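You operate a simulated robot arm through the tools that you are given. There is no shell and no other tool.

The job below is to be done with a simulated robot arm. You get a single attempt, and the scene is never put back.

JOB
Move the black hose end to the orange-neck bottle, shut the lower drawer, rinse once and shut the valve.
Fine: pull the lower drawer well out first; open the rinse valve, push RINSE, then shut the valve; the rest stays.

The check looks at the end state, three seconds after you hand in, the way a careful person would. Anything else that was tipped, shoved, dropped, spilled or broken makes it a failure.

ROBOT AND FRAMES
A 6-joint arm with a two-finger gripper, fixed in place. Base frame: the origin is at the foot of the arm, x ahead of it, y to its left, z up. Units: mm, degrees, N and s.
Its first joint turns from -166.0 to 166.0 degrees. Payload 3.43 kg.
The TCP is the grasp point between the finger pads, 20 mm short of the fingertips. In the tool frame z runs along the fingers and y along their closing line. Largest opening 190 mm; the body of the gripper starts 248 mm behind the TCP.
Orientation is told as [roll, pitch, yaw] about the base's x, y, z axes, in that order, counted from this pose: with the fingers straight down and closing along the base's y, the tool's x points along the base's -x, its y along +y and its z along -z.

CONTROLS
- The arm moves only by the tool nudge_tool. Its argument "commands" is a list of rows, each an object of numbers (a shift or turn left out is 0, a gripper value left out holds the last): "dx", "dy", "dz": the shift along the base's x, y, z in cm; "wx", "wy", "wz": the turn, a rotation vector about the base's x, y, z in degrees. In form: [{"dx": .., "dy": .., "dz": .., "wx": .., "wy": .., "wz": ..}, ...]. A call has 1 to 20 rows; each row is the pose to reach, as a shift and turn from the pose commanded when the call began. "hand" is the opening, from 0 (shut) to 1 (fully open), set as the call begins (left out, the last holds). A row lasts 0.2 s, in which the tool goes at most 50 mm and 8.6 degrees; a call with a longer step from one row to the next is refused whole, and so is a gripper value outside its range. Where a pose cannot be reached the arm comes as near as it can. A force on the tool above 40 N (or 10 N above the force at the start of the call, whichever is more), or a blocked arm, ends the call early, and 0.2 s more pass. Each finger travels about 45 mm/s and halts on what it meets, pressing with about 21 N; the grip force reading is that of the motor and also rises with nothing between the fingers. The clock runs only during rows and for 0.2 s after the last one: add rows that repeat a pose to give the fingers time. The reply holds the time, the measured pose of the TCP, the force on the tool along the base axes, the opening and the grip force, in the units named above and with some noise, with the torque about the TCP (base axes, N m) and any sound that the robot's microphone picked up, and new pictures: "pictures" is both (left out), scene, wrist or none.
- Cameras (640 x 400 px; columns grow to the right, rows downward): "scene" is fixed at [51.4, -649.2, 1192.8]; the picture's right is [0.67, -0.75, 0.00], its down [-0.11, -0.10, -0.99] and it looks along [0.74, 0.66, -0.15] (base axes); focal length 334 px, centre (320, 200). "wrist" rides on the gripper at [70, -8, -288] in the tool frame; the picture's right is [0.12, 0.99, 0.00], its down [-0.96, 0.12, -0.25] and it looks along [-0.25, 0.03, 0.97] (tool axes); focal length 261 px, centre (320, 200). There is no depth. A picture from a camera that has moved, and an enlarged one, comes with that camera's place and axes in the base frame and with its lens.
- slide_trunk(by): slides the trunk up (or, below 0, down) by that many mm; the arm rides with it, the base frame stays. It gives what a move gives, with no picture.
- enlarge(camera, box): a new picture of the part [left, top, right, bottom] of that camera's present view, enlarged. No time passes.
- finish_job(): hands the job in; it is judged then, once.

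Places have to be worked out from the pictures, the camera data and where the tool is seen. Open the gripper and draw the arm clear of the work before you hand the job in, unless the task says otherwise.

The tools are called after ">>>" as a command line: name --argument value ..., lists and objects as JSON in quotes. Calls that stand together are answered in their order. nudge_tool: Moves the arm, as the interface text tells. Its arguments: {"type":"object","properties":{"commands":{"type":"array"},"hand":{"type":"number"},"pictures":{"type":"string","enum":["both","scene","wrist","none"]}},"required":["commands"]} The other tools are called the same way: slide_trunk (by) slides the trunk up or down; enlarge (camera, box) takes an enlarged picture of a part of a camera's view; finish_job () hands the job in.

At the start:

```text
time_s: 0.0
eef_pos: [720.7, -5.9, 1250.6]
tool_rot: [0.0, 0.0, -0.1]
contact_force: [0.4, 0.0, -0.5]
moment: [0.03, -0.01, 0.01]
opening: 190.0
grasp_force: 0.1
trunk travel left (down, up): [-175.0, 65.0]
```

scene: 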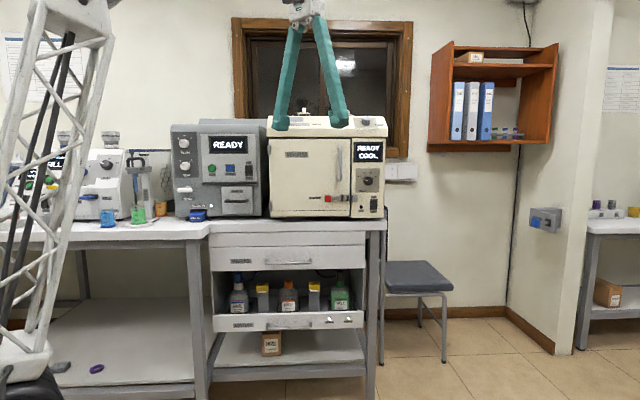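
wrist: 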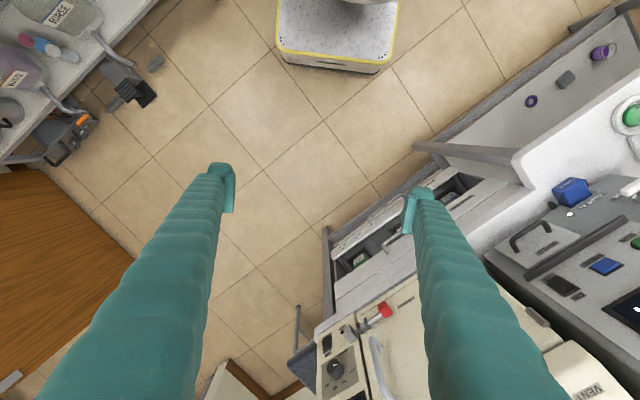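

I'll start by enlarging the cabinet with the drawers and the machines on top, to find the hose, bottles, valve and RINSE button.

>>> enlarge --camera "scene" --box '[200, 220, 390, 340]'

>>> enlarge --camera "scene" --box '[160, 110, 400, 230]'

>>> enlarge --camera "wrist" --box '[300, 120, 640, 400]'

>>> enlarge --camera "scene" --box '[0, 110, 200, 240]'

```text
3.33 times, centred on (295, 280) of scene
camera zoom: at [51.4, -649.2, 1192.8], right [0.67, -0.75, 0.0], down [-0.11, -0.1, -0.99], along [0.74, 0.66, -0.15], focal length 1114 px, centre (403, -67)
```

zoom: 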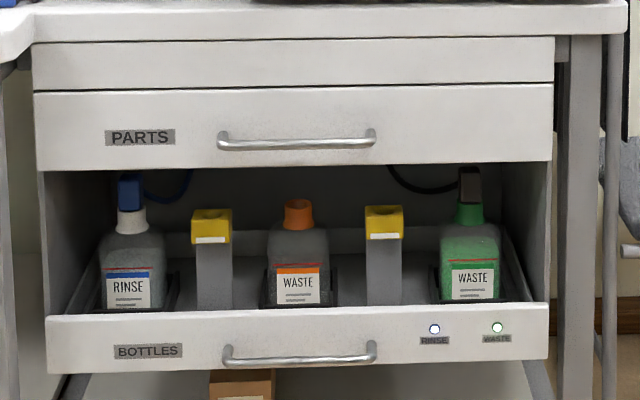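

```text
2.67 times, centred on (280, 170) of scene
camera zoom: at [51.4, -649.2, 1192.8], right [0.67, -0.75, 0.0], down [-0.11, -0.1, -0.99], along [0.74, 0.66, -0.15], focal length 891 px, centre (427, 280)
```

zoom: 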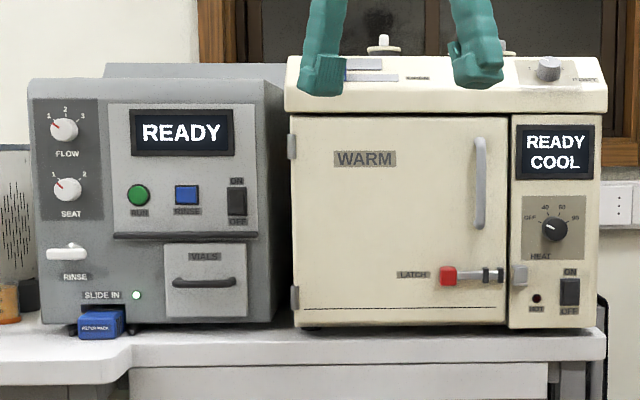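

```text
1.43 times, centred on (470, 260) of wrist
camera zoom: at [649.3, -15.2, 1538.5], right [-0.12, 0.99, 0.0], down [0.96, 0.12, 0.25], along [0.25, 0.03, -0.97], focal length 372 px, centre (106, 114)
```

zoom: 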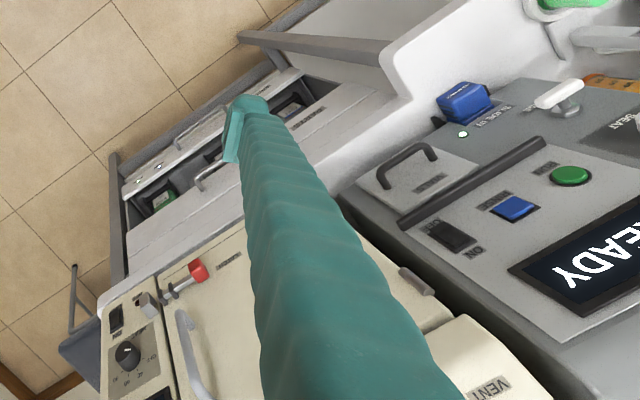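

```text
3.08 times, centred on (100, 175) of scene
camera zoom: at [51.4, -649.2, 1192.8], right [0.67, -0.75, 0.0], down [-0.11, -0.1, -0.99], along [0.74, 0.66, -0.15], focal length 1029 px, centre (997, 277)
```

zoom: 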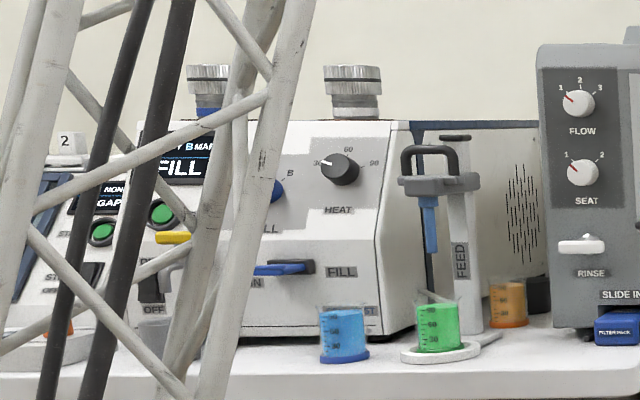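

The grey machine has the RINSE valve lever at about (672, 622, 1035) and the blue RINSE button at about (814, 516, 1120). The "BOTTLES" drawer handle is near (930, 305, 473), and the cabinet front faces (-0.7, -0.7). I'll turn the tool 45° first, then tilt it to point horizontally at the cabinet.

>>> nudge_tool --commands '[{"wz": -7.5}, {"wz": -15}, {"wz": -22.5}, {"wz": -30}, {"wz": -37.5}, {"wz": -45}]' --pictures "none"

```text
time_s: 1.4
eef_pos: [719.6, -6.0, 1249.8]
tool_rot: [0.0, 0.0, -45.1]
contact_force: [-0.2, 0.3, -0.9]
moment: [-0.01, -0.06, -0.01]
opening: 190.1
grasp_force: 0.0
trunk travel left (down, up): [-175.0, 65.0]
```

The yaw is done. Now I tilt to horizontal about the axis (0.707, -0.707, 0), and close the gripper partway.

>>> nudge_tool --commands '[{"wx": 5.785, "wy": -5.785}, {"wx": 11.57, "wy": -11.57}, {"wx": 17.355, "wy": -17.355}, {"wx": 23.14, "wy": -23.14}, {"wx": 28.925, "wy": -28.925}, {"wx": 34.71, "wy": -34.71}, {"wx": 40.5, "wy": -40.5}, {"wx": 46.28, "wy": -46.28}, {"wx": 52.07, "wy": -52.07}, {"wx": 57.85, "wy": -57.85}, {"wx": 63.64, "wy": -63.64}, {"wx": 63.64, "wy": -63.64}]' --hand 0.4

```text
time_s: 4.0
eef_pos: [719.3, -7.3, 1250.6]
tool_rot: [90.1, -0.1, -45.0]
contact_force: [-0.1, 0.2, 0.4]
moment: [0.01, -0.03, 0.01]
opening: 76.0
grasp_force: 0.0
trunk travel left (down, up): [-175.0, 65.0]
camera wrist: at [466.4, -161.1, 1242.0], right [-0.09, 0.08, 0.99], down [0.5, -0.86, 0.12], along [0.86, 0.51, 0.03], focal length 261 px, centre (320, 200)
```

scene: 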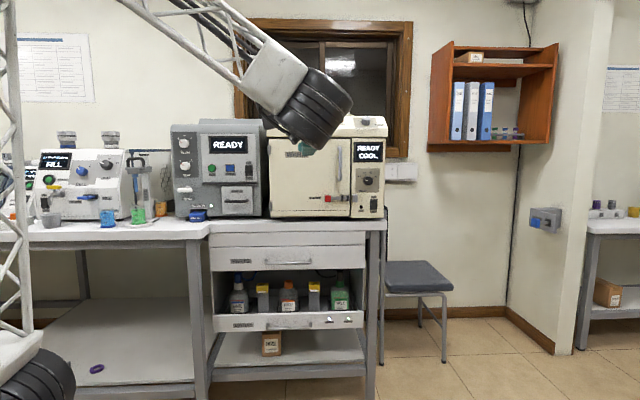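
wrist: 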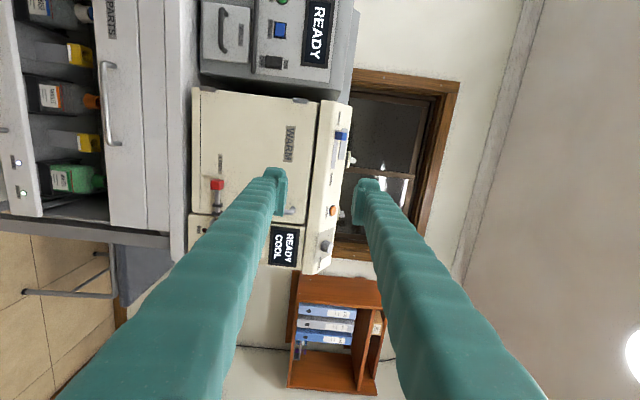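

The camera now looks at the cabinet sideways, and the space ahead of the drawers is free. I lower the tool to about handle height, keeping well off the cabinet.

>>> nudge_tool --commands '[{"dz": -4.8}, {"dz": -9.6}, {"dz": -14.4}, {"dz": -19.2}, {"dz": -24}, {"dz": -28.8}, {"dz": -33.6}, {"dz": -38.4}, {"dz": -43.2}, {"dz": -48}, {"dz": -52.8}, {"dz": -57.6}, {"dz": -62.4}, {"dz": -67.2}, {"dz": -72}, {"dz": -72}]'

```text
time_s: 7.4
eef_pos: [720.9, -8.6, 530.9]
tool_rot: [90.0, -0.1, -45.0]
contact_force: [0.3, 0.1, -0.2]
moment: [-0.02, 0.01, 0.02]
opening: 76.2
grasp_force: 0.0
trunk travel left (down, up): [-175.0, 65.0]
camera wrist: at [468.3, -161.6, 521.9], right [-0.08, 0.08, 0.99], down [0.51, -0.86, 0.12], along [0.86, 0.51, 0.03], focal length 261 px, centre (320, 200)
```

scene: 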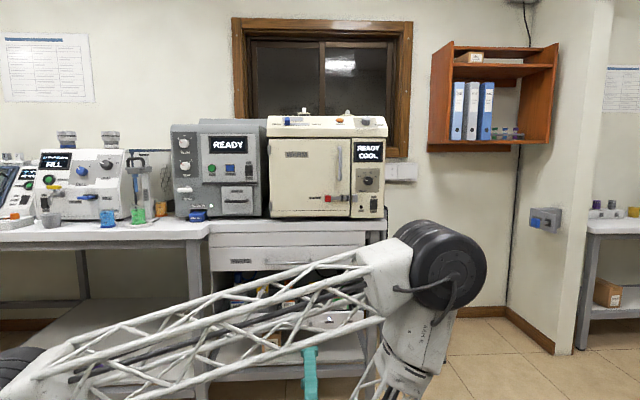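
wrist: 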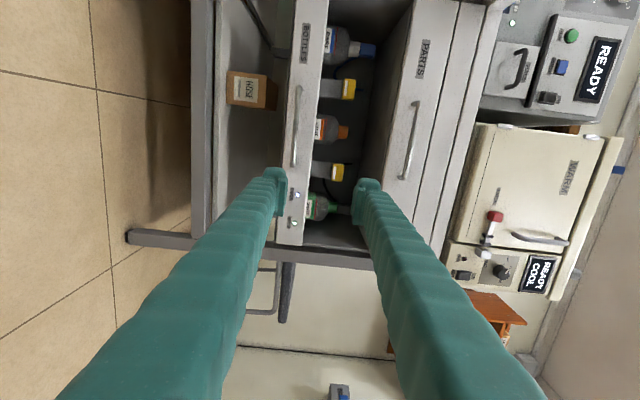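

The drawer handle shows at about (926, 308, 466). I move in front of it, about 80 mm short, at handle height.

>>> nudge_tool --commands '[{"dx": 2.0, "dy": 3.6, "dz": -0.9}, {"dx": 4.1, "dy": 7.3, "dz": -1.8}, {"dx": 6.2, "dy": 11, "dz": -2.7}, {"dx": 8.3, "dy": 14.7, "dz": -3.6}, {"dx": 10.4, "dy": 18.4, "dz": -4.5}, {"dx": 12.5, "dy": 22.1, "dz": -5.4}, {"dx": 14.6, "dy": 25.8, "dz": -6.3}, {"dx": 14.6, "dy": 25.8, "dz": -6.3}]'

```text
time_s: 9.2
eef_pos: [866.5, 250.6, 466.2]
tool_rot: [90.0, 0.0, -45.0]
contact_force: [0.3, -0.4, 0.1]
moment: [0.0, -0.02, -0.02]
opening: 75.9
grasp_force: 0.1
trunk travel left (down, up): [-175.0, 65.0]
camera wrist: at [612.9, 97.2, 458.2], right [-0.08, 0.08, 0.99], down [0.51, -0.86, 0.12], along [0.86, 0.51, 0.03], focal length 261 px, centre (320, 200)
```

scene: 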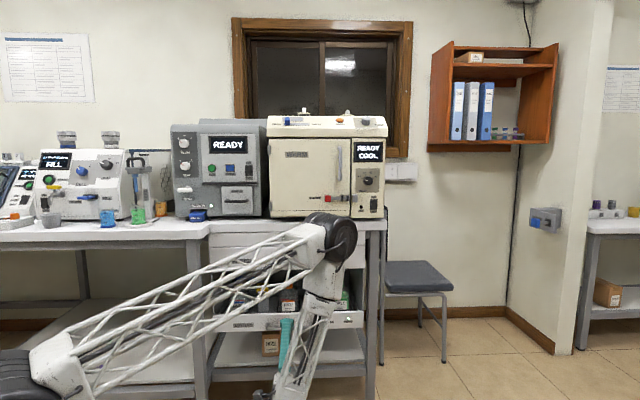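
wrist: 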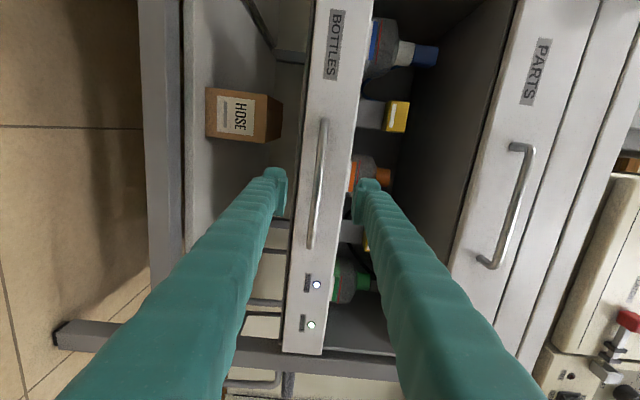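

The fingers straddle the handle line. I'll enlarge to judge the handle standoff before moving in.

>>> enlarge --camera "wrist" --box '[240, 80, 420, 280]'

```text
2.00 times, centred on (330, 180) of wrist
camera zoom: at [612.9, 97.2, 458.2], right [-0.08, 0.08, 0.99], down [0.51, -0.86, 0.12], along [0.86, 0.51, 0.03], focal length 521 px, centre (300, 240)
```

zoom: 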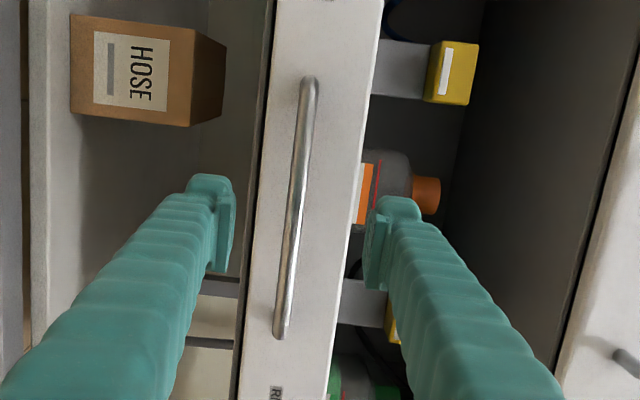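

I move 60 mm forward and 5 mm down, and then check how close the tips are.

>>> nudge_tool --commands '[{"dx": 1.4, "dy": 1.4, "dz": -0.3}, {"dx": 2.8, "dy": 2.8, "dz": -0.5}, {"dx": 4.2, "dy": 4.2, "dz": -0.5}]' --pictures "wrist"

>>> enlarge --camera "wrist" --box '[220, 80, 420, 280]'

```text
time_s: 10.0
eef_pos: [909.6, 291.3, 463.0]
tool_rot: [90.1, -0.1, -45.0]
contact_force: [0.5, -0.7, 0.4]
moment: [-0.01, 0.01, 0.03]
opening: 76.2
grasp_force: 0.1
trunk travel left (down, up): [-175.0, 65.0]
camera wrist: at [655.2, 138.2, 454.2], right [-0.08, 0.08, 0.99], down [0.51, -0.86, 0.12], along [0.86, 0.51, 0.03], focal length 261 px, centre (320, 200)
```

wrist: 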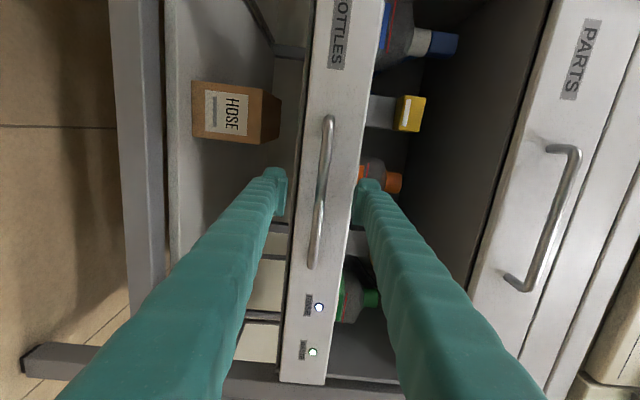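

```text
2.00 times, centred on (320, 180) of wrist
camera zoom: at [655.2, 138.2, 454.2], right [-0.08, 0.08, 0.99], down [0.51, -0.86, 0.12], along [0.86, 0.51, 0.03], focal length 521 px, centre (320, 240)
```

zoom: 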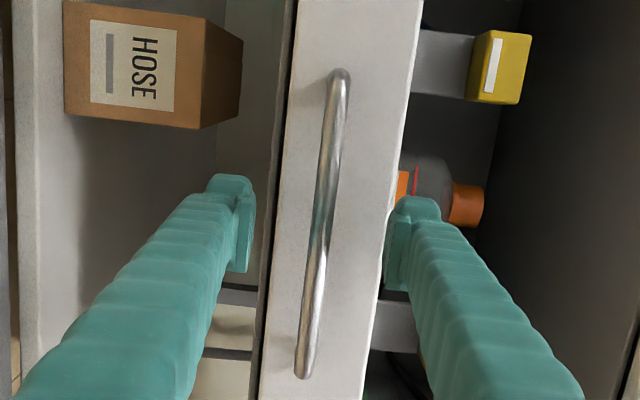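

Handle is at about p≈875 (26 mm ahead of the TCP) and z≈465. I narrow the fingers to about 42 mm so that they stay within the drawer front, then advance.

>>> nudge_tool --commands '[{"dz": 0.2}, {"dz": 0.2}, {"dz": 0.2}, {"dx": 0.5, "dy": 0.5, "dz": 0.2}, {"dx": 1.0, "dy": 1.0, "dz": 0.2}, {"dx": 1.5, "dy": 1.5, "dz": 0.2}, {"dx": 1.5, "dy": 1.5, "dz": 0.2}]' --hand 0.22 --pictures "wrist"

>>> enlarge --camera "wrist" --box '[220, 80, 420, 280]'

```text
time_s: 11.6
eef_pos: [923.0, 306.8, 463.8]
tool_rot: [90.0, 0.0, -45.0]
contact_force: [0.8, -0.5, 0.8]
moment: [-0.02, -0.03, 0.0]
opening: 41.6
grasp_force: 0.0
trunk travel left (down, up): [-175.0, 65.0]
camera wrist: at [670.1, 153.8, 456.3], right [-0.08, 0.08, 0.99], down [0.51, -0.86, 0.12], along [0.86, 0.51, 0.03], focal length 261 px, centre (320, 200)
```

wrist: 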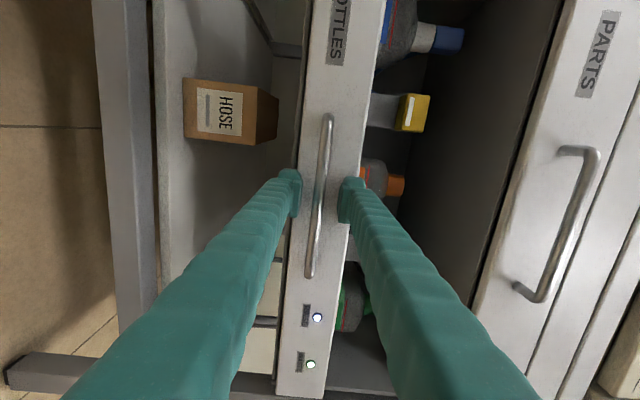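

```text
2.00 times, centred on (320, 180) of wrist
camera zoom: at [670.1, 153.8, 456.3], right [-0.08, 0.08, 0.99], down [0.51, -0.86, 0.12], along [0.86, 0.51, 0.03], focal length 521 px, centre (320, 240)
```

zoom: 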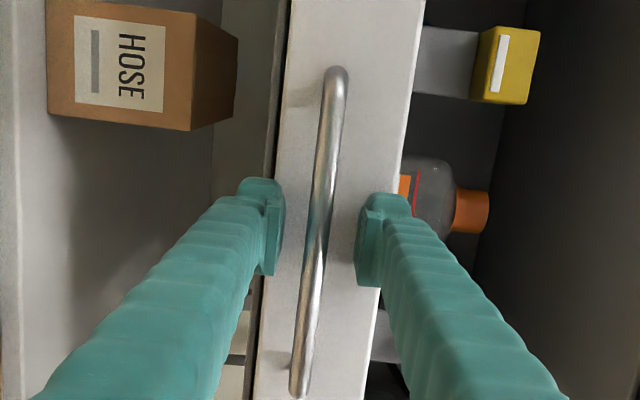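

TCP is at p≈870 with tips just past the bar and no contact. Now I close on the handle.

>>> nudge_tool --commands '[{"dx": 0.2, "dy": 0.2}, {"dx": 0.2, "dy": 0.2}, {"dx": 0.2, "dy": 0.2}, {"dx": 0.2, "dy": 0.2}]' --hand 0 --pictures "wrist"

```text
time_s: 12.6
eef_pos: [924.6, 308.6, 463.1]
tool_rot: [89.9, 0.0, -45.1]
contact_force: [-11.7, -15.5, -15.0]
moment: [0.11, -0.29, -0.09]
opening: 7.3
grasp_force: 41.0
trunk travel left (down, up): [-175.0, 65.0]
camera wrist: at [671.5, 155.2, 455.3], right [-0.08, 0.09, 0.99], down [0.5, -0.86, 0.12], along [0.86, 0.51, 0.03], focal length 261 px, centre (320, 200)
```

wrist: 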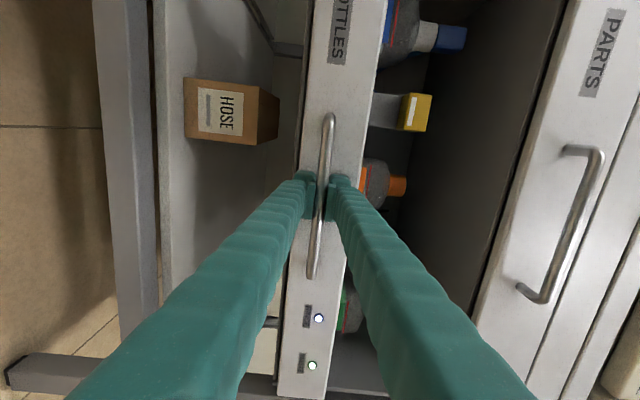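

The handle is gripped (opening 7.3 mm). I pull the drawer out slowly and straight, 200 mm, watching the force.

>>> nudge_tool --commands '[{"dx": -0.4, "dy": -0.4}, {"dx": -1.0, "dy": -1.0}, {"dx": -1.8, "dy": -1.8}, {"dx": -2.6, "dy": -2.6}, {"dx": -3.4, "dy": -3.4}, {"dx": -4.2, "dy": -4.2}, {"dx": -5.0, "dy": -5.0}, {"dx": -5.8, "dy": -5.8}, {"dx": -6.6, "dy": -6.6}, {"dx": -7.4, "dy": -7.4}, {"dx": -8.2, "dy": -8.2}, {"dx": -9.0, "dy": -9.0}, {"dx": -9.8, "dy": -9.8}, {"dx": -10.6, "dy": -10.6}, {"dx": -11.4, "dy": -11.4}, {"dx": -12.2, "dy": -12.2}, {"dx": -13.0, "dy": -13.0}, {"dx": -13.6, "dy": -13.6}, {"dx": -14.0, "dy": -14.0}, {"dx": -14.1, "dy": -14.1}]'

```text
time_s: 14.2
eef_pos: [879.3, 262.9, 463.0]
tool_rot: [89.7, -0.2, -45.2]
contact_force: [13.2, -10.0, -15.6]
moment: [0.3, -0.07, -1.13]
opening: 7.4
grasp_force: 41.3
trunk travel left (down, up): [-175.0, 65.0]
stopped in row 7: the force on the tool passed its limit at 40 N (the readings are from after the stop); the commanded pose is now the measured one
camera wrist: at [624.9, 109.5, 455.6], right [-0.08, 0.09, 0.99], down [0.5, -0.86, 0.12], along [0.86, 0.51, 0.03], focal length 261 px, centre (320, 200)
```

scene: 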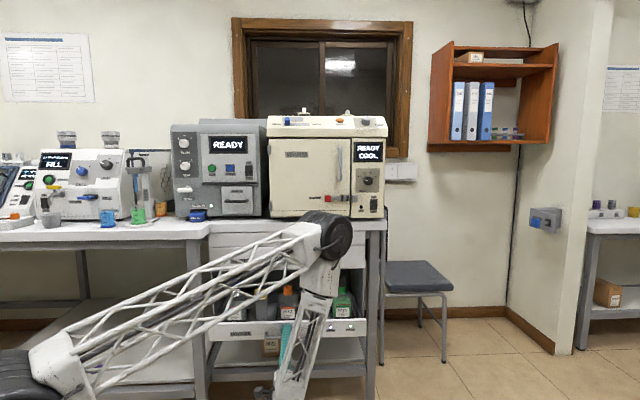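
wrist: 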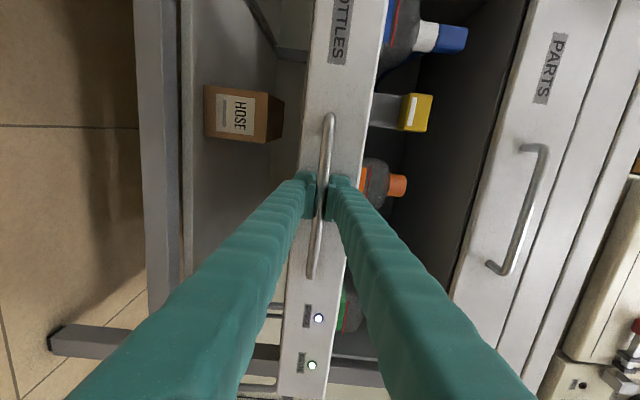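

The drawer came out 64 mm before the force limit, and there are side (≈+16 N along the front) and downward loads left. I relax those by shifting slightly with the load, then check the readings.

>>> nudge_tool --commands '[{"dx": 0.1, "dy": -0.1, "dz": -0.15}, {"dx": 0.1, "dy": -0.1, "dz": -0.15}]' --pictures "none"

```text
time_s: 14.8
eef_pos: [879.2, 262.5, 462.7]
tool_rot: [89.9, 0.0, -45.0]
contact_force: [7.4, -8.8, -7.6]
moment: [0.16, -0.03, -0.12]
opening: 7.3
grasp_force: 41.6
trunk travel left (down, up): [-175.0, 65.0]
```

Both loads drop as expected (about 4–5 N per mm). I relax a bit more and continue the pull more slowly.

>>> nudge_tool --commands '[{"dx": 0.15, "dy": -0.15, "dz": -0.15}, {"dx": -0.1, "dy": -0.4, "dz": -0.15}, {"dx": -0.35, "dy": -0.65, "dz": -0.15}, {"dx": -0.65, "dy": -0.95, "dz": -0.15}, {"dx": -0.95, "dy": -1.25, "dz": -0.15}, {"dx": -1.25, "dy": -1.55, "dz": -0.15}, {"dx": -1.55, "dy": -1.85, "dz": -0.15}, {"dx": -1.85, "dy": -2.15, "dz": -0.15}]' --pictures "none"

```text
time_s: 16.1
eef_pos: [864.7, 248.4, 462.5]
tool_rot: [89.9, 0.1, -44.8]
contact_force: [-26.5, 24.6, 12.8]
moment: [-0.22, -0.01, -0.28]
opening: 7.2
grasp_force: 41.3
trunk travel left (down, up): [-175.0, 65.0]
stopped in row 6: the force on the tool passed its limit at 41 N (the readings are from after the stop); the commanded pose is now the measured one
```

Overcorrected: the side load is reversed now, and the tool's position along the front stayed constant at q≈435.7, so the drawer does run at 45°. I back off the side shift and re-read.

>>> nudge_tool --commands '[{"dx": -0.1, "dy": 0.1, "dz": 0.12}, {"dx": -0.1, "dy": 0.1, "dz": 0.12}]' --pictures "none"

```text
time_s: 16.7
eef_pos: [866.1, 248.2, 463.0]
tool_rot: [89.9, 0.0, -45.1]
contact_force: [-22.5, 24.1, 2.6]
moment: [-0.03, -0.02, 0.02]
opening: 7.3
grasp_force: 41.2
trunk travel left (down, up): [-175.0, 65.0]
```

The side load is friction held in the grip. I open the fingers slightly to release it and re-grip.

>>> nudge_tool --commands '[{"dz": 0}, {"dz": 0}, {"dz": 0}]' --hand 0.12 --pictures "none"

>>> nudge_tool --commands '[{"dz": 0}, {"dz": 0}, {"dz": 0}]' --hand 0 --pictures "none"

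```text
time_s: 17.5
eef_pos: [866.1, 247.9, 462.7]
tool_rot: [89.9, 0.0, -45.0]
contact_force: [0.0, -0.3, -0.4]
moment: [-0.01, -0.02, 0.01]
opening: 22.6
grasp_force: 0.0
trunk travel left (down, up): [-175.0, 65.0]
```

```text
time_s: 18.3
eef_pos: [867.1, 247.5, 462.6]
tool_rot: [89.9, 0.0, -45.1]
contact_force: [3.7, -1.8, -3.4]
moment: [0.0, -0.06, -0.08]
opening: 7.4
grasp_force: 41.0
trunk travel left (down, up): [-175.0, 65.0]
```

Clean grip with small forces. Now a slow, pure straight pull.

>>> nudge_tool --commands '[{"dx": -0.3, "dy": -0.3}, {"dx": -0.6, "dy": -0.6}, {"dx": -1.0, "dy": -1.0}, {"dx": -1.4, "dy": -1.4}, {"dx": -1.8, "dy": -1.8}, {"dx": -2.2, "dy": -2.2}, {"dx": -2.6, "dy": -2.6}, {"dx": -3.0, "dy": -3.0}]' --pictures "none"

```text
time_s: 20.1
eef_pos: [836.0, 218.2, 462.1]
tool_rot: [89.9, 0.1, -45.1]
contact_force: [1.6, -2.3, -10.6]
moment: [0.0, -0.17, 0.02]
opening: 7.1
grasp_force: 41.4
trunk travel left (down, up): [-175.0, 65.0]
```

Smooth now (drawer out about 125 mm). I continue at the same pace.

>>> nudge_tool --commands '[{"dx": -0.4, "dy": -0.4, "dz": -0.1}, {"dx": -0.8, "dy": -0.8, "dz": -0.1}, {"dx": -1.2, "dy": -1.2, "dz": -0.1}, {"dx": -1.6, "dy": -1.6, "dz": -0.1}, {"dx": -2.0, "dy": -2.0, "dz": -0.1}, {"dx": -2.4, "dy": -2.4, "dz": -0.1}, {"dx": -2.8, "dy": -2.8, "dz": -0.1}, {"dx": -3.2, "dy": -3.2, "dz": -0.1}, {"dx": -3.6, "dy": -3.6, "dz": -0.1}, {"dx": -4.0, "dy": -4.0, "dz": -0.1}, {"dx": -4.4, "dy": -4.4, "dz": -0.1}, {"dx": -4.8, "dy": -4.8, "dz": -0.1}, {"dx": -5.2, "dy": -5.2, "dz": -0.1}, {"dx": -5.6, "dy": -5.6, "dz": -0.1}]'

```text
time_s: 23.1
eef_pos: [778.8, 162.5, 462.2]
tool_rot: [90.0, 0.0, -45.1]
contact_force: [-1.2, -0.5, 10.8]
moment: [-0.18, 0.04, -0.53]
opening: 7.4
grasp_force: 41.2
trunk travel left (down, up): [-175.0, 65.0]
camera wrist: at [527.1, 8.4, 454.9], right [-0.08, 0.08, 0.99], down [0.5, -0.86, 0.12], along [0.86, 0.51, 0.03], focal length 261 px, centre (320, 200)
```

scene: 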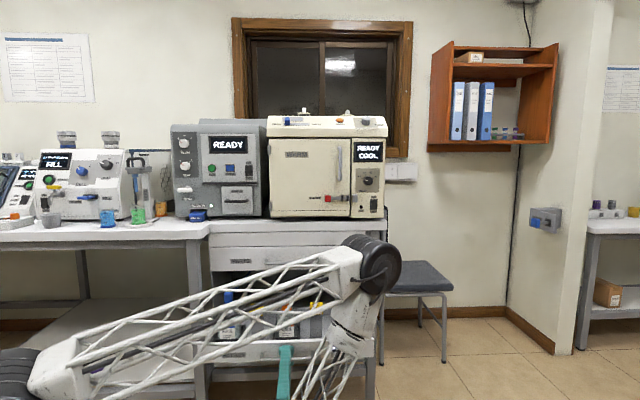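
wrist: 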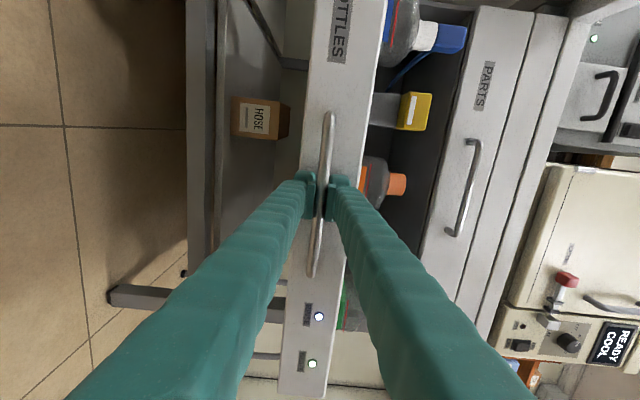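

The drawer is out about 207 mm. I pull another ~55 mm if it allows.

>>> nudge_tool --commands '[{"dx": -0.4, "dy": -0.4, "dz": 0.1}, {"dx": -0.8, "dy": -0.8, "dz": 0.1}, {"dx": -1.2, "dy": -1.2, "dz": 0.1}, {"dx": -1.6, "dy": -1.6, "dz": 0.1}, {"dx": -2.0, "dy": -2.0, "dz": 0.1}, {"dx": -2.4, "dy": -2.4, "dz": 0.1}, {"dx": -2.8, "dy": -2.8, "dz": 0.1}, {"dx": -3.2, "dy": -3.2, "dz": 0.1}, {"dx": -3.6, "dy": -3.6, "dz": 0.1}, {"dx": -4.0, "dy": -4.0, "dz": 0.1}]' --pictures "wrist"

```text
time_s: 25.3
eef_pos: [740.1, 120.8, 463.1]
tool_rot: [89.8, 0.0, -45.0]
contact_force: [-14.6, 3.5, -12.1]
moment: [0.04, -0.17, -0.49]
opening: 7.3
grasp_force: 40.9
trunk travel left (down, up): [-175.0, 65.0]
camera wrist: at [486.8, -32.1, 455.5], right [-0.08, 0.09, 0.99], down [0.51, -0.86, 0.12], along [0.86, 0.51, 0.03], focal length 261 px, centre (320, 200)
```

wrist: 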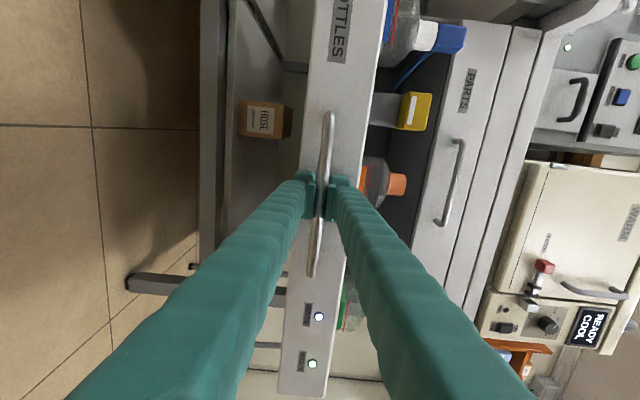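

The drawer is out about 264 mm. I release the handle and back straight off.

>>> nudge_tool --commands '[{"dx": 0}, {"dx": 0}, {"dx": 0}, {"dx": 0}]' --hand 0.22 --pictures "none"

>>> nudge_tool --commands '[{"dx": -1.5, "dy": -1.5}, {"dx": -3.5, "dy": -3.5}, {"dx": -6, "dy": -6}, {"dx": -8.5, "dy": -8.5}]'

```text
time_s: 26.3
eef_pos: [741.3, 120.4, 463.8]
tool_rot: [89.9, 0.1, -45.2]
contact_force: [-2.2, -5.7, -0.9]
moment: [0.2, -0.07, -0.04]
opening: 41.4
grasp_force: 0.1
trunk travel left (down, up): [-175.0, 65.0]
```

```text
time_s: 27.3
eef_pos: [657.1, 36.5, 464.8]
tool_rot: [89.9, 0.0, -44.9]
contact_force: [-0.9, 0.5, 0.2]
moment: [0.0, -0.04, -0.02]
opening: 41.8
grasp_force: 0.1
trunk travel left (down, up): [-175.0, 65.0]
camera wrist: at [402.2, -117.6, 457.3], right [-0.08, 0.09, 0.99], down [0.51, -0.85, 0.12], along [0.86, 0.51, 0.03], focal length 261 px, centre (320, 200)
```

scene: 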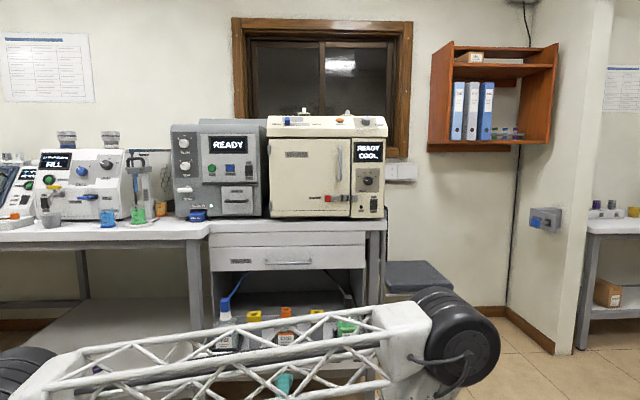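
wrist: 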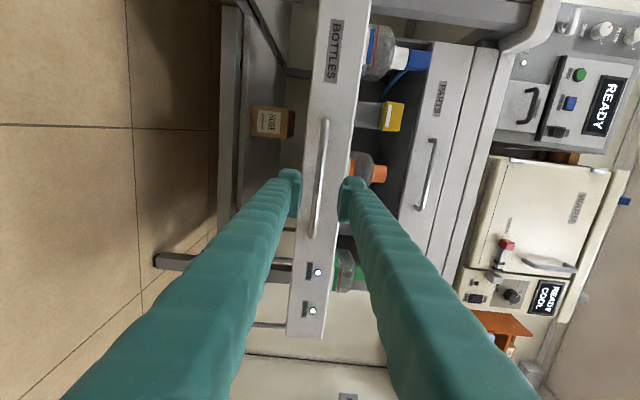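

The handle is free and the drawer stays out. I raise the tool while tilting back to vertical, clear of the drawer front.

>>> nudge_tool --commands '[{"dz": 4.0, "wx": -5.785, "wy": 5.785}, {"dz": 8, "wx": -11.57, "wy": 11.57}, {"dz": 12, "wx": -17.355, "wy": 17.355}, {"dz": 16, "wx": -23.14, "wy": 23.14}, {"dz": 20, "wx": -28.925, "wy": 28.925}, {"dz": 24, "wx": -34.71, "wy": 34.71}, {"dz": 28, "wx": -40.5, "wy": 40.5}, {"dz": 32, "wx": -46.28, "wy": 46.28}, {"dz": 36, "wx": -52.07, "wy": 52.07}, {"dz": 40, "wx": -57.85, "wy": 57.85}, {"dz": 40, "wx": -63.64, "wy": 63.64}, {"dz": 40, "wx": -63.64, "wy": 63.64}]' --hand 0.4 --pictures "none"

>>> nudge_tool --commands '[{"wz": 8.2}, {"wz": 16.4}, {"wz": 24.6}, {"wz": 32.8}, {"wz": 41}, {"wz": 49.2}, {"wz": 57.4}, {"wz": 65.6}, {"wz": 73.8}, {"wz": 82}, {"wz": 90}, {"wz": 90}]'

```text
time_s: 29.9
eef_pos: [654.9, 34.2, 864.0]
tool_rot: [-0.2, -0.2, -45.0]
contact_force: [-0.9, 0.6, -0.1]
moment: [0.04, -0.03, -0.04]
opening: 75.7
grasp_force: 0.0
out of reach, approached as far as the arm can: row 1, 2, 3, 4, 5
trunk travel left (down, up): [-175.0, 65.0]
```

```text
time_s: 32.5
eef_pos: [655.3, 36.3, 864.4]
tool_rot: [0.0, -0.2, 45.2]
contact_force: [-1.2, 0.0, -0.1]
moment: [-0.01, -0.03, -0.03]
opening: 75.9
grasp_force: 0.1
trunk travel left (down, up): [-175.0, 65.0]
camera wrist: at [611.1, -19.2, 1151.4], right [-0.79, 0.62, 0.0], down [0.6, 0.76, 0.25], along [0.15, 0.19, -0.97], focal length 261 px, centre (320, 200)
```

scene: 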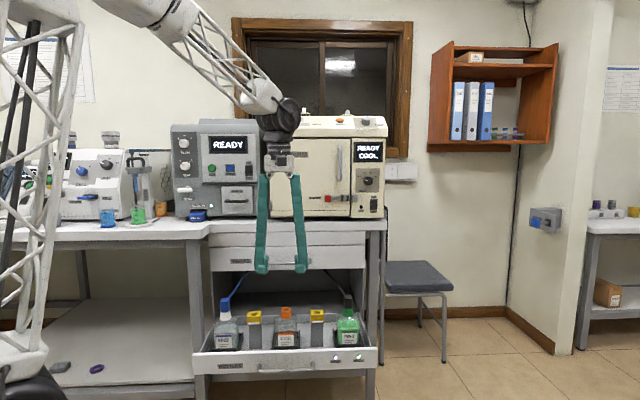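
wrist: 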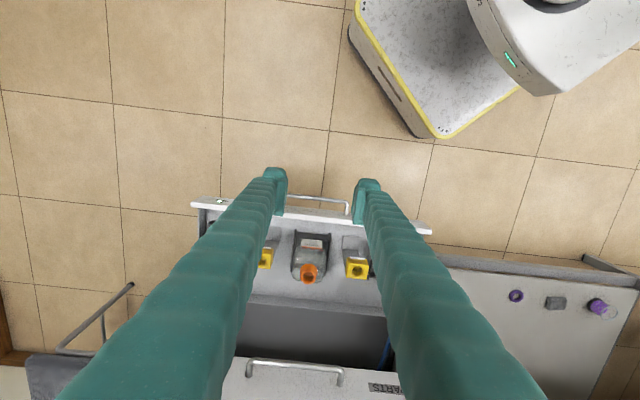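

The drawer with all bottles is well visible now. I enlarge both views around the bottles.

>>> enlarge --camera "scene" --box '[190, 260, 390, 385]'

>>> enlarge --camera "wrist" --box '[180, 160, 460, 335]'

>>> enlarge --camera "scene" --box '[320, 280, 390, 350]'

```text
3.20 times, centred on (290, 322) of scene
camera zoom: at [51.4, -649.2, 1192.8], right [0.67, -0.75, 0.0], down [-0.11, -0.1, -0.99], along [0.74, 0.66, -0.15], focal length 1070 px, centre (416, -192)
```

zoom: 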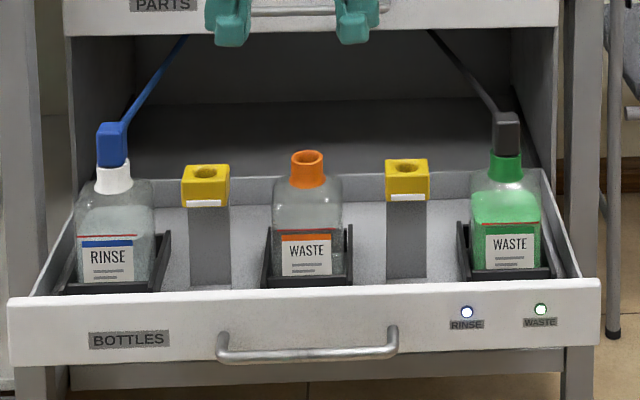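

```text
2.29 times, centred on (320, 248) of wrist
camera zoom: at [611.1, -19.2, 1151.4], right [-0.79, 0.62, 0.0], down [0.6, 0.76, 0.25], along [0.15, 0.19, -0.97], focal length 596 px, centre (320, 91)
```

zoom: 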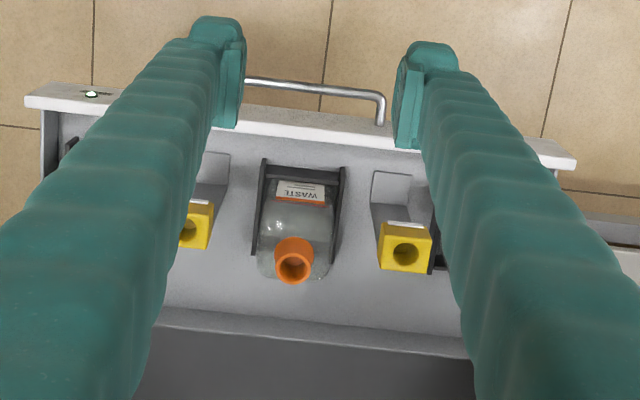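

```text
5.71 times, centred on (355, 315) of scene
camera zoom: at [51.4, -649.2, 1192.8], right [0.67, -0.75, 0.0], down [-0.11, -0.1, -0.99], along [0.74, 0.66, -0.15], focal length 1910 px, centre (120, -457)
```

zoom: 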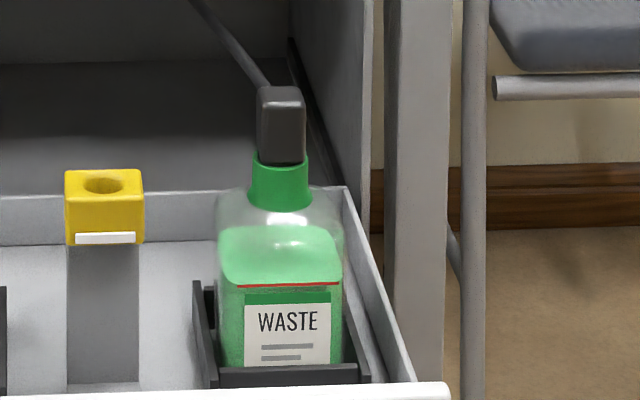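

From both views, the orange neck top is at about (828, 208, 615). The black hose end sits on the green neck at about (991, 46, 610–657), near the reach limit, so I use a 30° forward tilt and first go to a viewing pose in front of and above it.

>>> nudge_tool --commands '[{"wx": 5.3, "wy": -5.3, "dx": 2}, {"wx": 10.6, "wy": -10.6, "dx": 6, "dy": -0.6, "dz": -1}, {"wx": 15.9, "wy": -15.9, "dx": 10, "dy": -1.2, "dz": -2}, {"wx": 21.2, "wy": -21.2, "dx": 14, "dy": -1.8, "dz": -3}, {"wx": 21.2, "wy": -21.2, "dx": 18, "dy": -2.4, "dz": -4}, {"wx": 21.2, "wy": -21.2, "dx": 22, "dy": -3, "dz": -5.5}, {"wx": 21.2, "wy": -21.2, "dx": 25, "dy": -3.6, "dz": -7.4}, {"wx": 21.2, "wy": -21.2, "dx": 27.5, "dy": -3.6, "dz": -7.4}, {"wx": 21.2, "wy": -21.2, "dx": 27.5, "dy": -3.6, "dz": -7.4}]'

```text
time_s: 34.5
eef_pos: [931.4, -0.4, 788.1]
tool_rot: [-0.2, -30.0, 45.0]
contact_force: [-0.7, 1.3, -0.2]
moment: [-0.02, 0.01, -0.04]
opening: 76.3
grasp_force: 0.1
trunk travel left (down, up): [-175.0, 65.0]
camera wrist: at [792.3, -150.4, 1002.3], right [-0.77, 0.63, -0.06], down [0.42, 0.58, 0.7], along [0.47, 0.51, -0.72], focal length 261 px, centre (320, 200)
```

scene: 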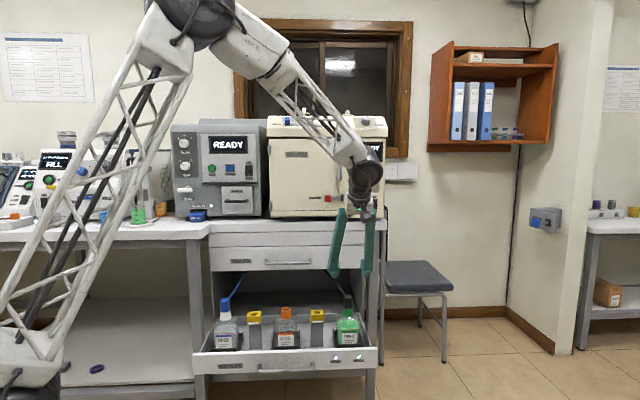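
wrist: 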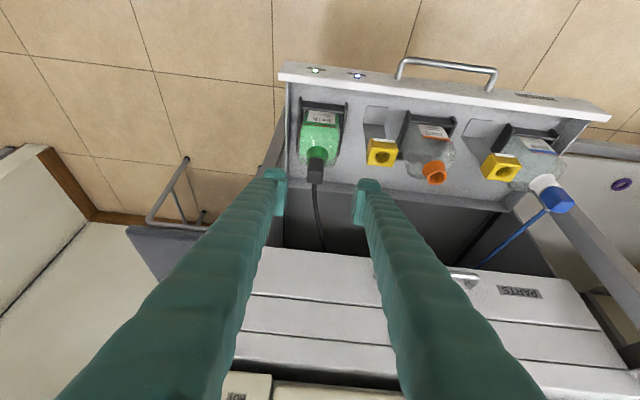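

Reach is fine with the tilt. I enlarge to locate the black hose end between the fingers.

>>> enlarge --camera "wrist" --box '[270, 90, 390, 250]'

>>> enlarge --camera "wrist" --box '[340, 90, 480, 210]'

>>> enlarge --camera "scene" --box '[250, 270, 390, 360]'

```text
2.50 times, centred on (330, 170) of wrist
camera zoom: at [792.3, -150.4, 1002.3], right [-0.77, 0.63, -0.06], down [0.42, 0.58, 0.7], along [0.47, 0.51, -0.72], focal length 652 px, centre (295, 275)
```

zoom: 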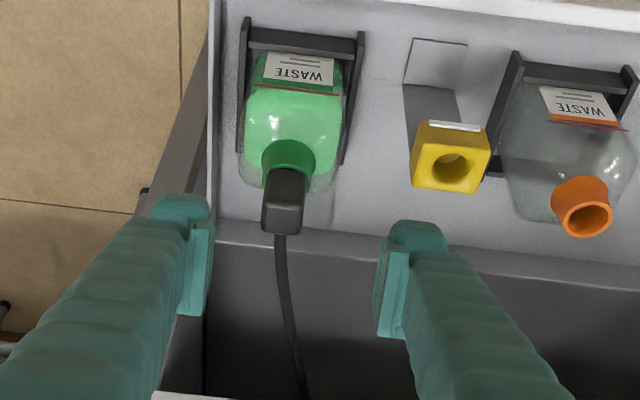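

```text
3.33 times, centred on (410, 150) of wrist
camera zoom: at [792.3, -150.4, 1002.3], right [-0.77, 0.63, -0.06], down [0.42, 0.58, 0.7], along [0.47, 0.51, -0.72], focal length 869 px, centre (20, 367)
```

zoom: 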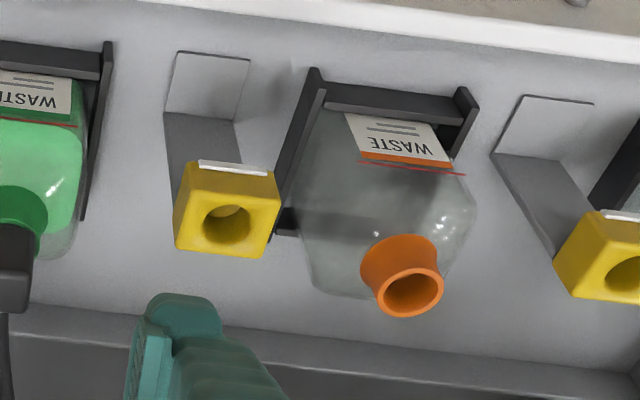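

```text
4.44 times, centred on (320, 315) of scene
camera zoom: at [51.4, -649.2, 1192.8], right [0.67, -0.75, 0.0], down [-0.11, -0.1, -0.99], along [0.74, 0.66, -0.15], focal length 1486 px, centre (320, -311)
```

zoom: 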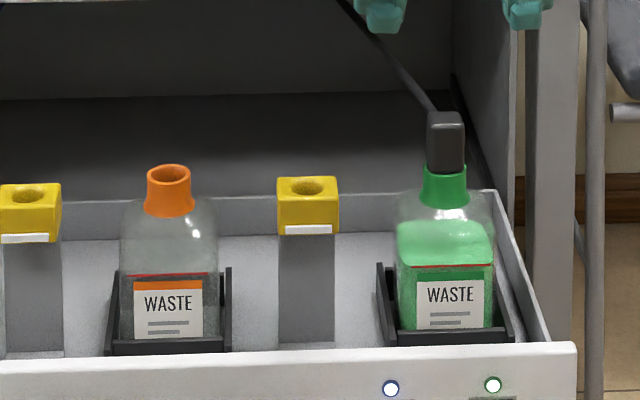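

Triangulation puts the hose end's top at (987, 47, 662) and the orange neck's top at (829, 209, 616). I descend along the tool axis to about 45 mm short of it and check alignment.

>>> nudge_tool --commands '[{"dx": 1.1, "dy": 0.9, "dz": -2.8}, {"dx": 2.2, "dy": 1.9, "dz": -5.6}, {"dx": 3.3, "dy": 2.9, "dz": -8.2}, {"dx": 3.3, "dy": 2.9, "dz": -8.2}]'

>>> enlarge --camera "wrist" --box '[250, 110, 390, 250]'

>>> enlarge --camera "scene" --box '[310, 250, 400, 350]'

```text
time_s: 35.5
eef_pos: [962.9, 28.6, 707.5]
tool_rot: [-0.1, -30.2, 45.1]
contact_force: [-0.6, -0.1, -0.1]
moment: [0.02, 0.0, 0.01]
opening: 75.8
grasp_force: 0.0
trunk travel left (down, up): [-175.0, 65.0]
camera wrist: at [823.2, -121.2, 922.0], right [-0.77, 0.63, -0.06], down [0.42, 0.58, 0.7], along [0.47, 0.51, -0.72], focal length 261 px, centre (320, 200)
```

scene: 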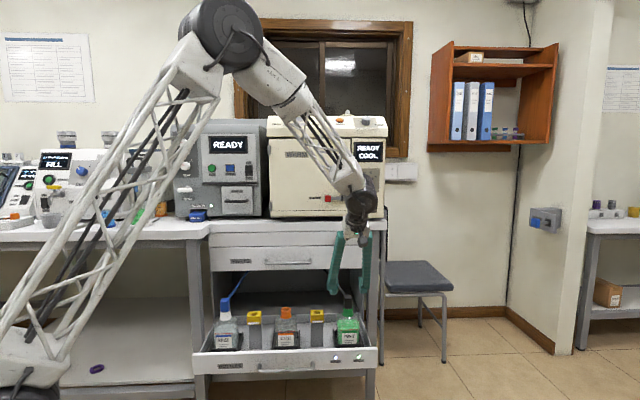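
wrist: 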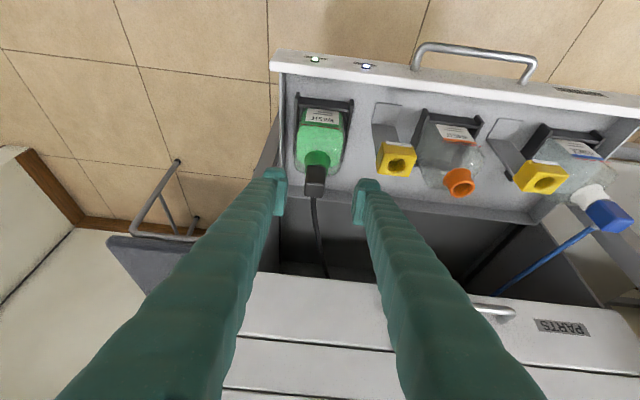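

```text
2.86 times, centred on (320, 180) of wrist
camera zoom: at [823.2, -121.2, 922.0], right [-0.77, 0.63, -0.06], down [0.42, 0.58, 0.7], along [0.47, 0.51, -0.72], focal length 745 px, centre (320, 257)
```

zoom: 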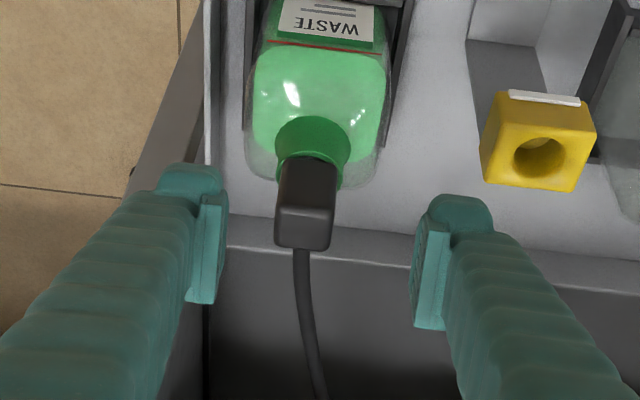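

```text
4.00 times, centred on (355, 300) of scene
camera zoom: at [51.4, -649.2, 1192.8], right [0.67, -0.75, 0.0], down [-0.11, -0.1, -0.99], along [0.74, 0.66, -0.15], focal length 1337 px, centre (180, -200)
```

zoom: 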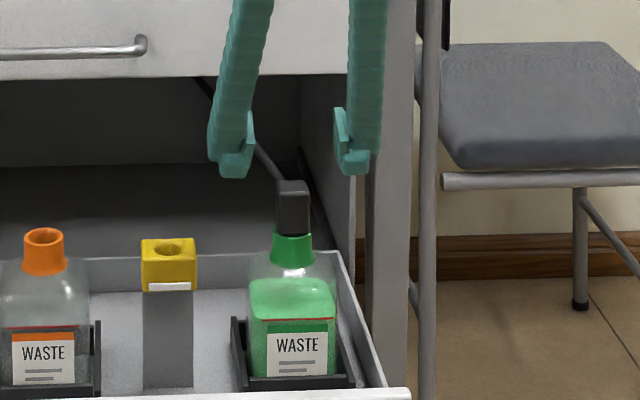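

The hose end is centred at about (988, 45), 10–60 mm below the tips. I descend to z≈652 so that only the black block, not the green neck, sits between the pads.

>>> nudge_tool --commands '[{"dx": 0.9, "dy": 0.5, "dz": -2.0}, {"dx": 1.8, "dy": 1.1, "dz": -4.0}, {"dx": 2.5, "dy": 1.6, "dz": -5.5}, {"dx": 2.5, "dy": 1.6, "dz": -5.5}]'

>>> enlarge --camera "wrist" --box '[250, 110, 390, 250]'

>>> enlarge --camera "scene" --box '[310, 250, 400, 350]'

```text
time_s: 36.5
eef_pos: [988.2, 45.9, 652.6]
tool_rot: [-0.1, -30.0, 45.0]
contact_force: [0.5, -0.9, 0.8]
moment: [0.02, 0.0, 0.02]
opening: 75.9
grasp_force: 0.1
trunk travel left (down, up): [-175.0, 65.0]
camera wrist: at [848.8, -105.0, 865.9], right [-0.77, 0.63, -0.06], down [0.42, 0.58, 0.7], along [0.47, 0.51, -0.72], focal length 261 px, centre (320, 200)
```

scene: 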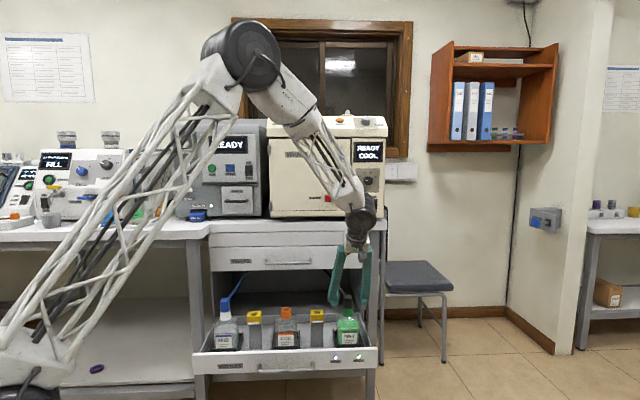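
wrist: 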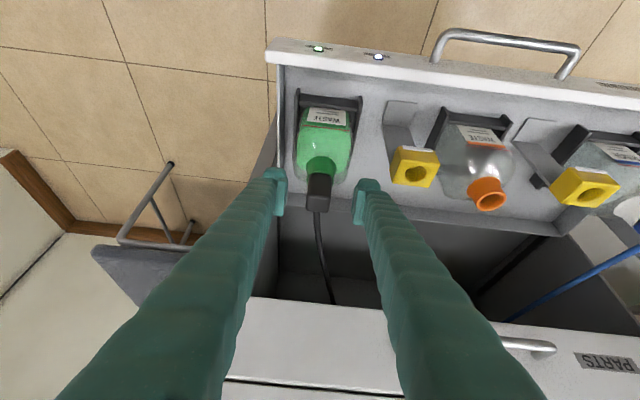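

```text
2.86 times, centred on (320, 180) of wrist
camera zoom: at [848.8, -105.0, 865.9], right [-0.77, 0.63, -0.06], down [0.42, 0.58, 0.7], along [0.47, 0.51, -0.72], focal length 745 px, centre (320, 257)
```

zoom: 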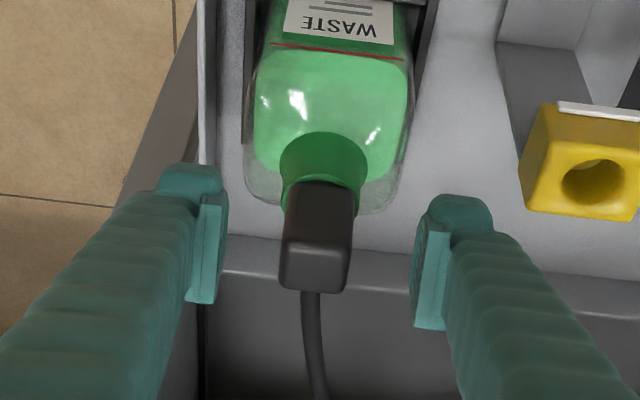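

```text
4.00 times, centred on (355, 300) of scene
camera zoom: at [51.4, -649.2, 1192.8], right [0.67, -0.75, 0.0], down [-0.11, -0.1, -0.99], along [0.74, 0.66, -0.15], focal length 1337 px, centre (180, -200)
```

zoom: 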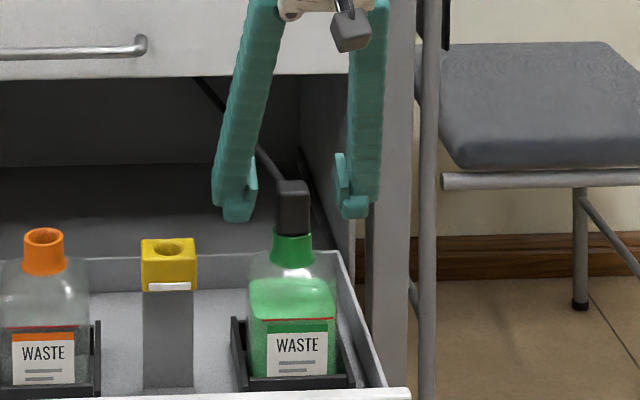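

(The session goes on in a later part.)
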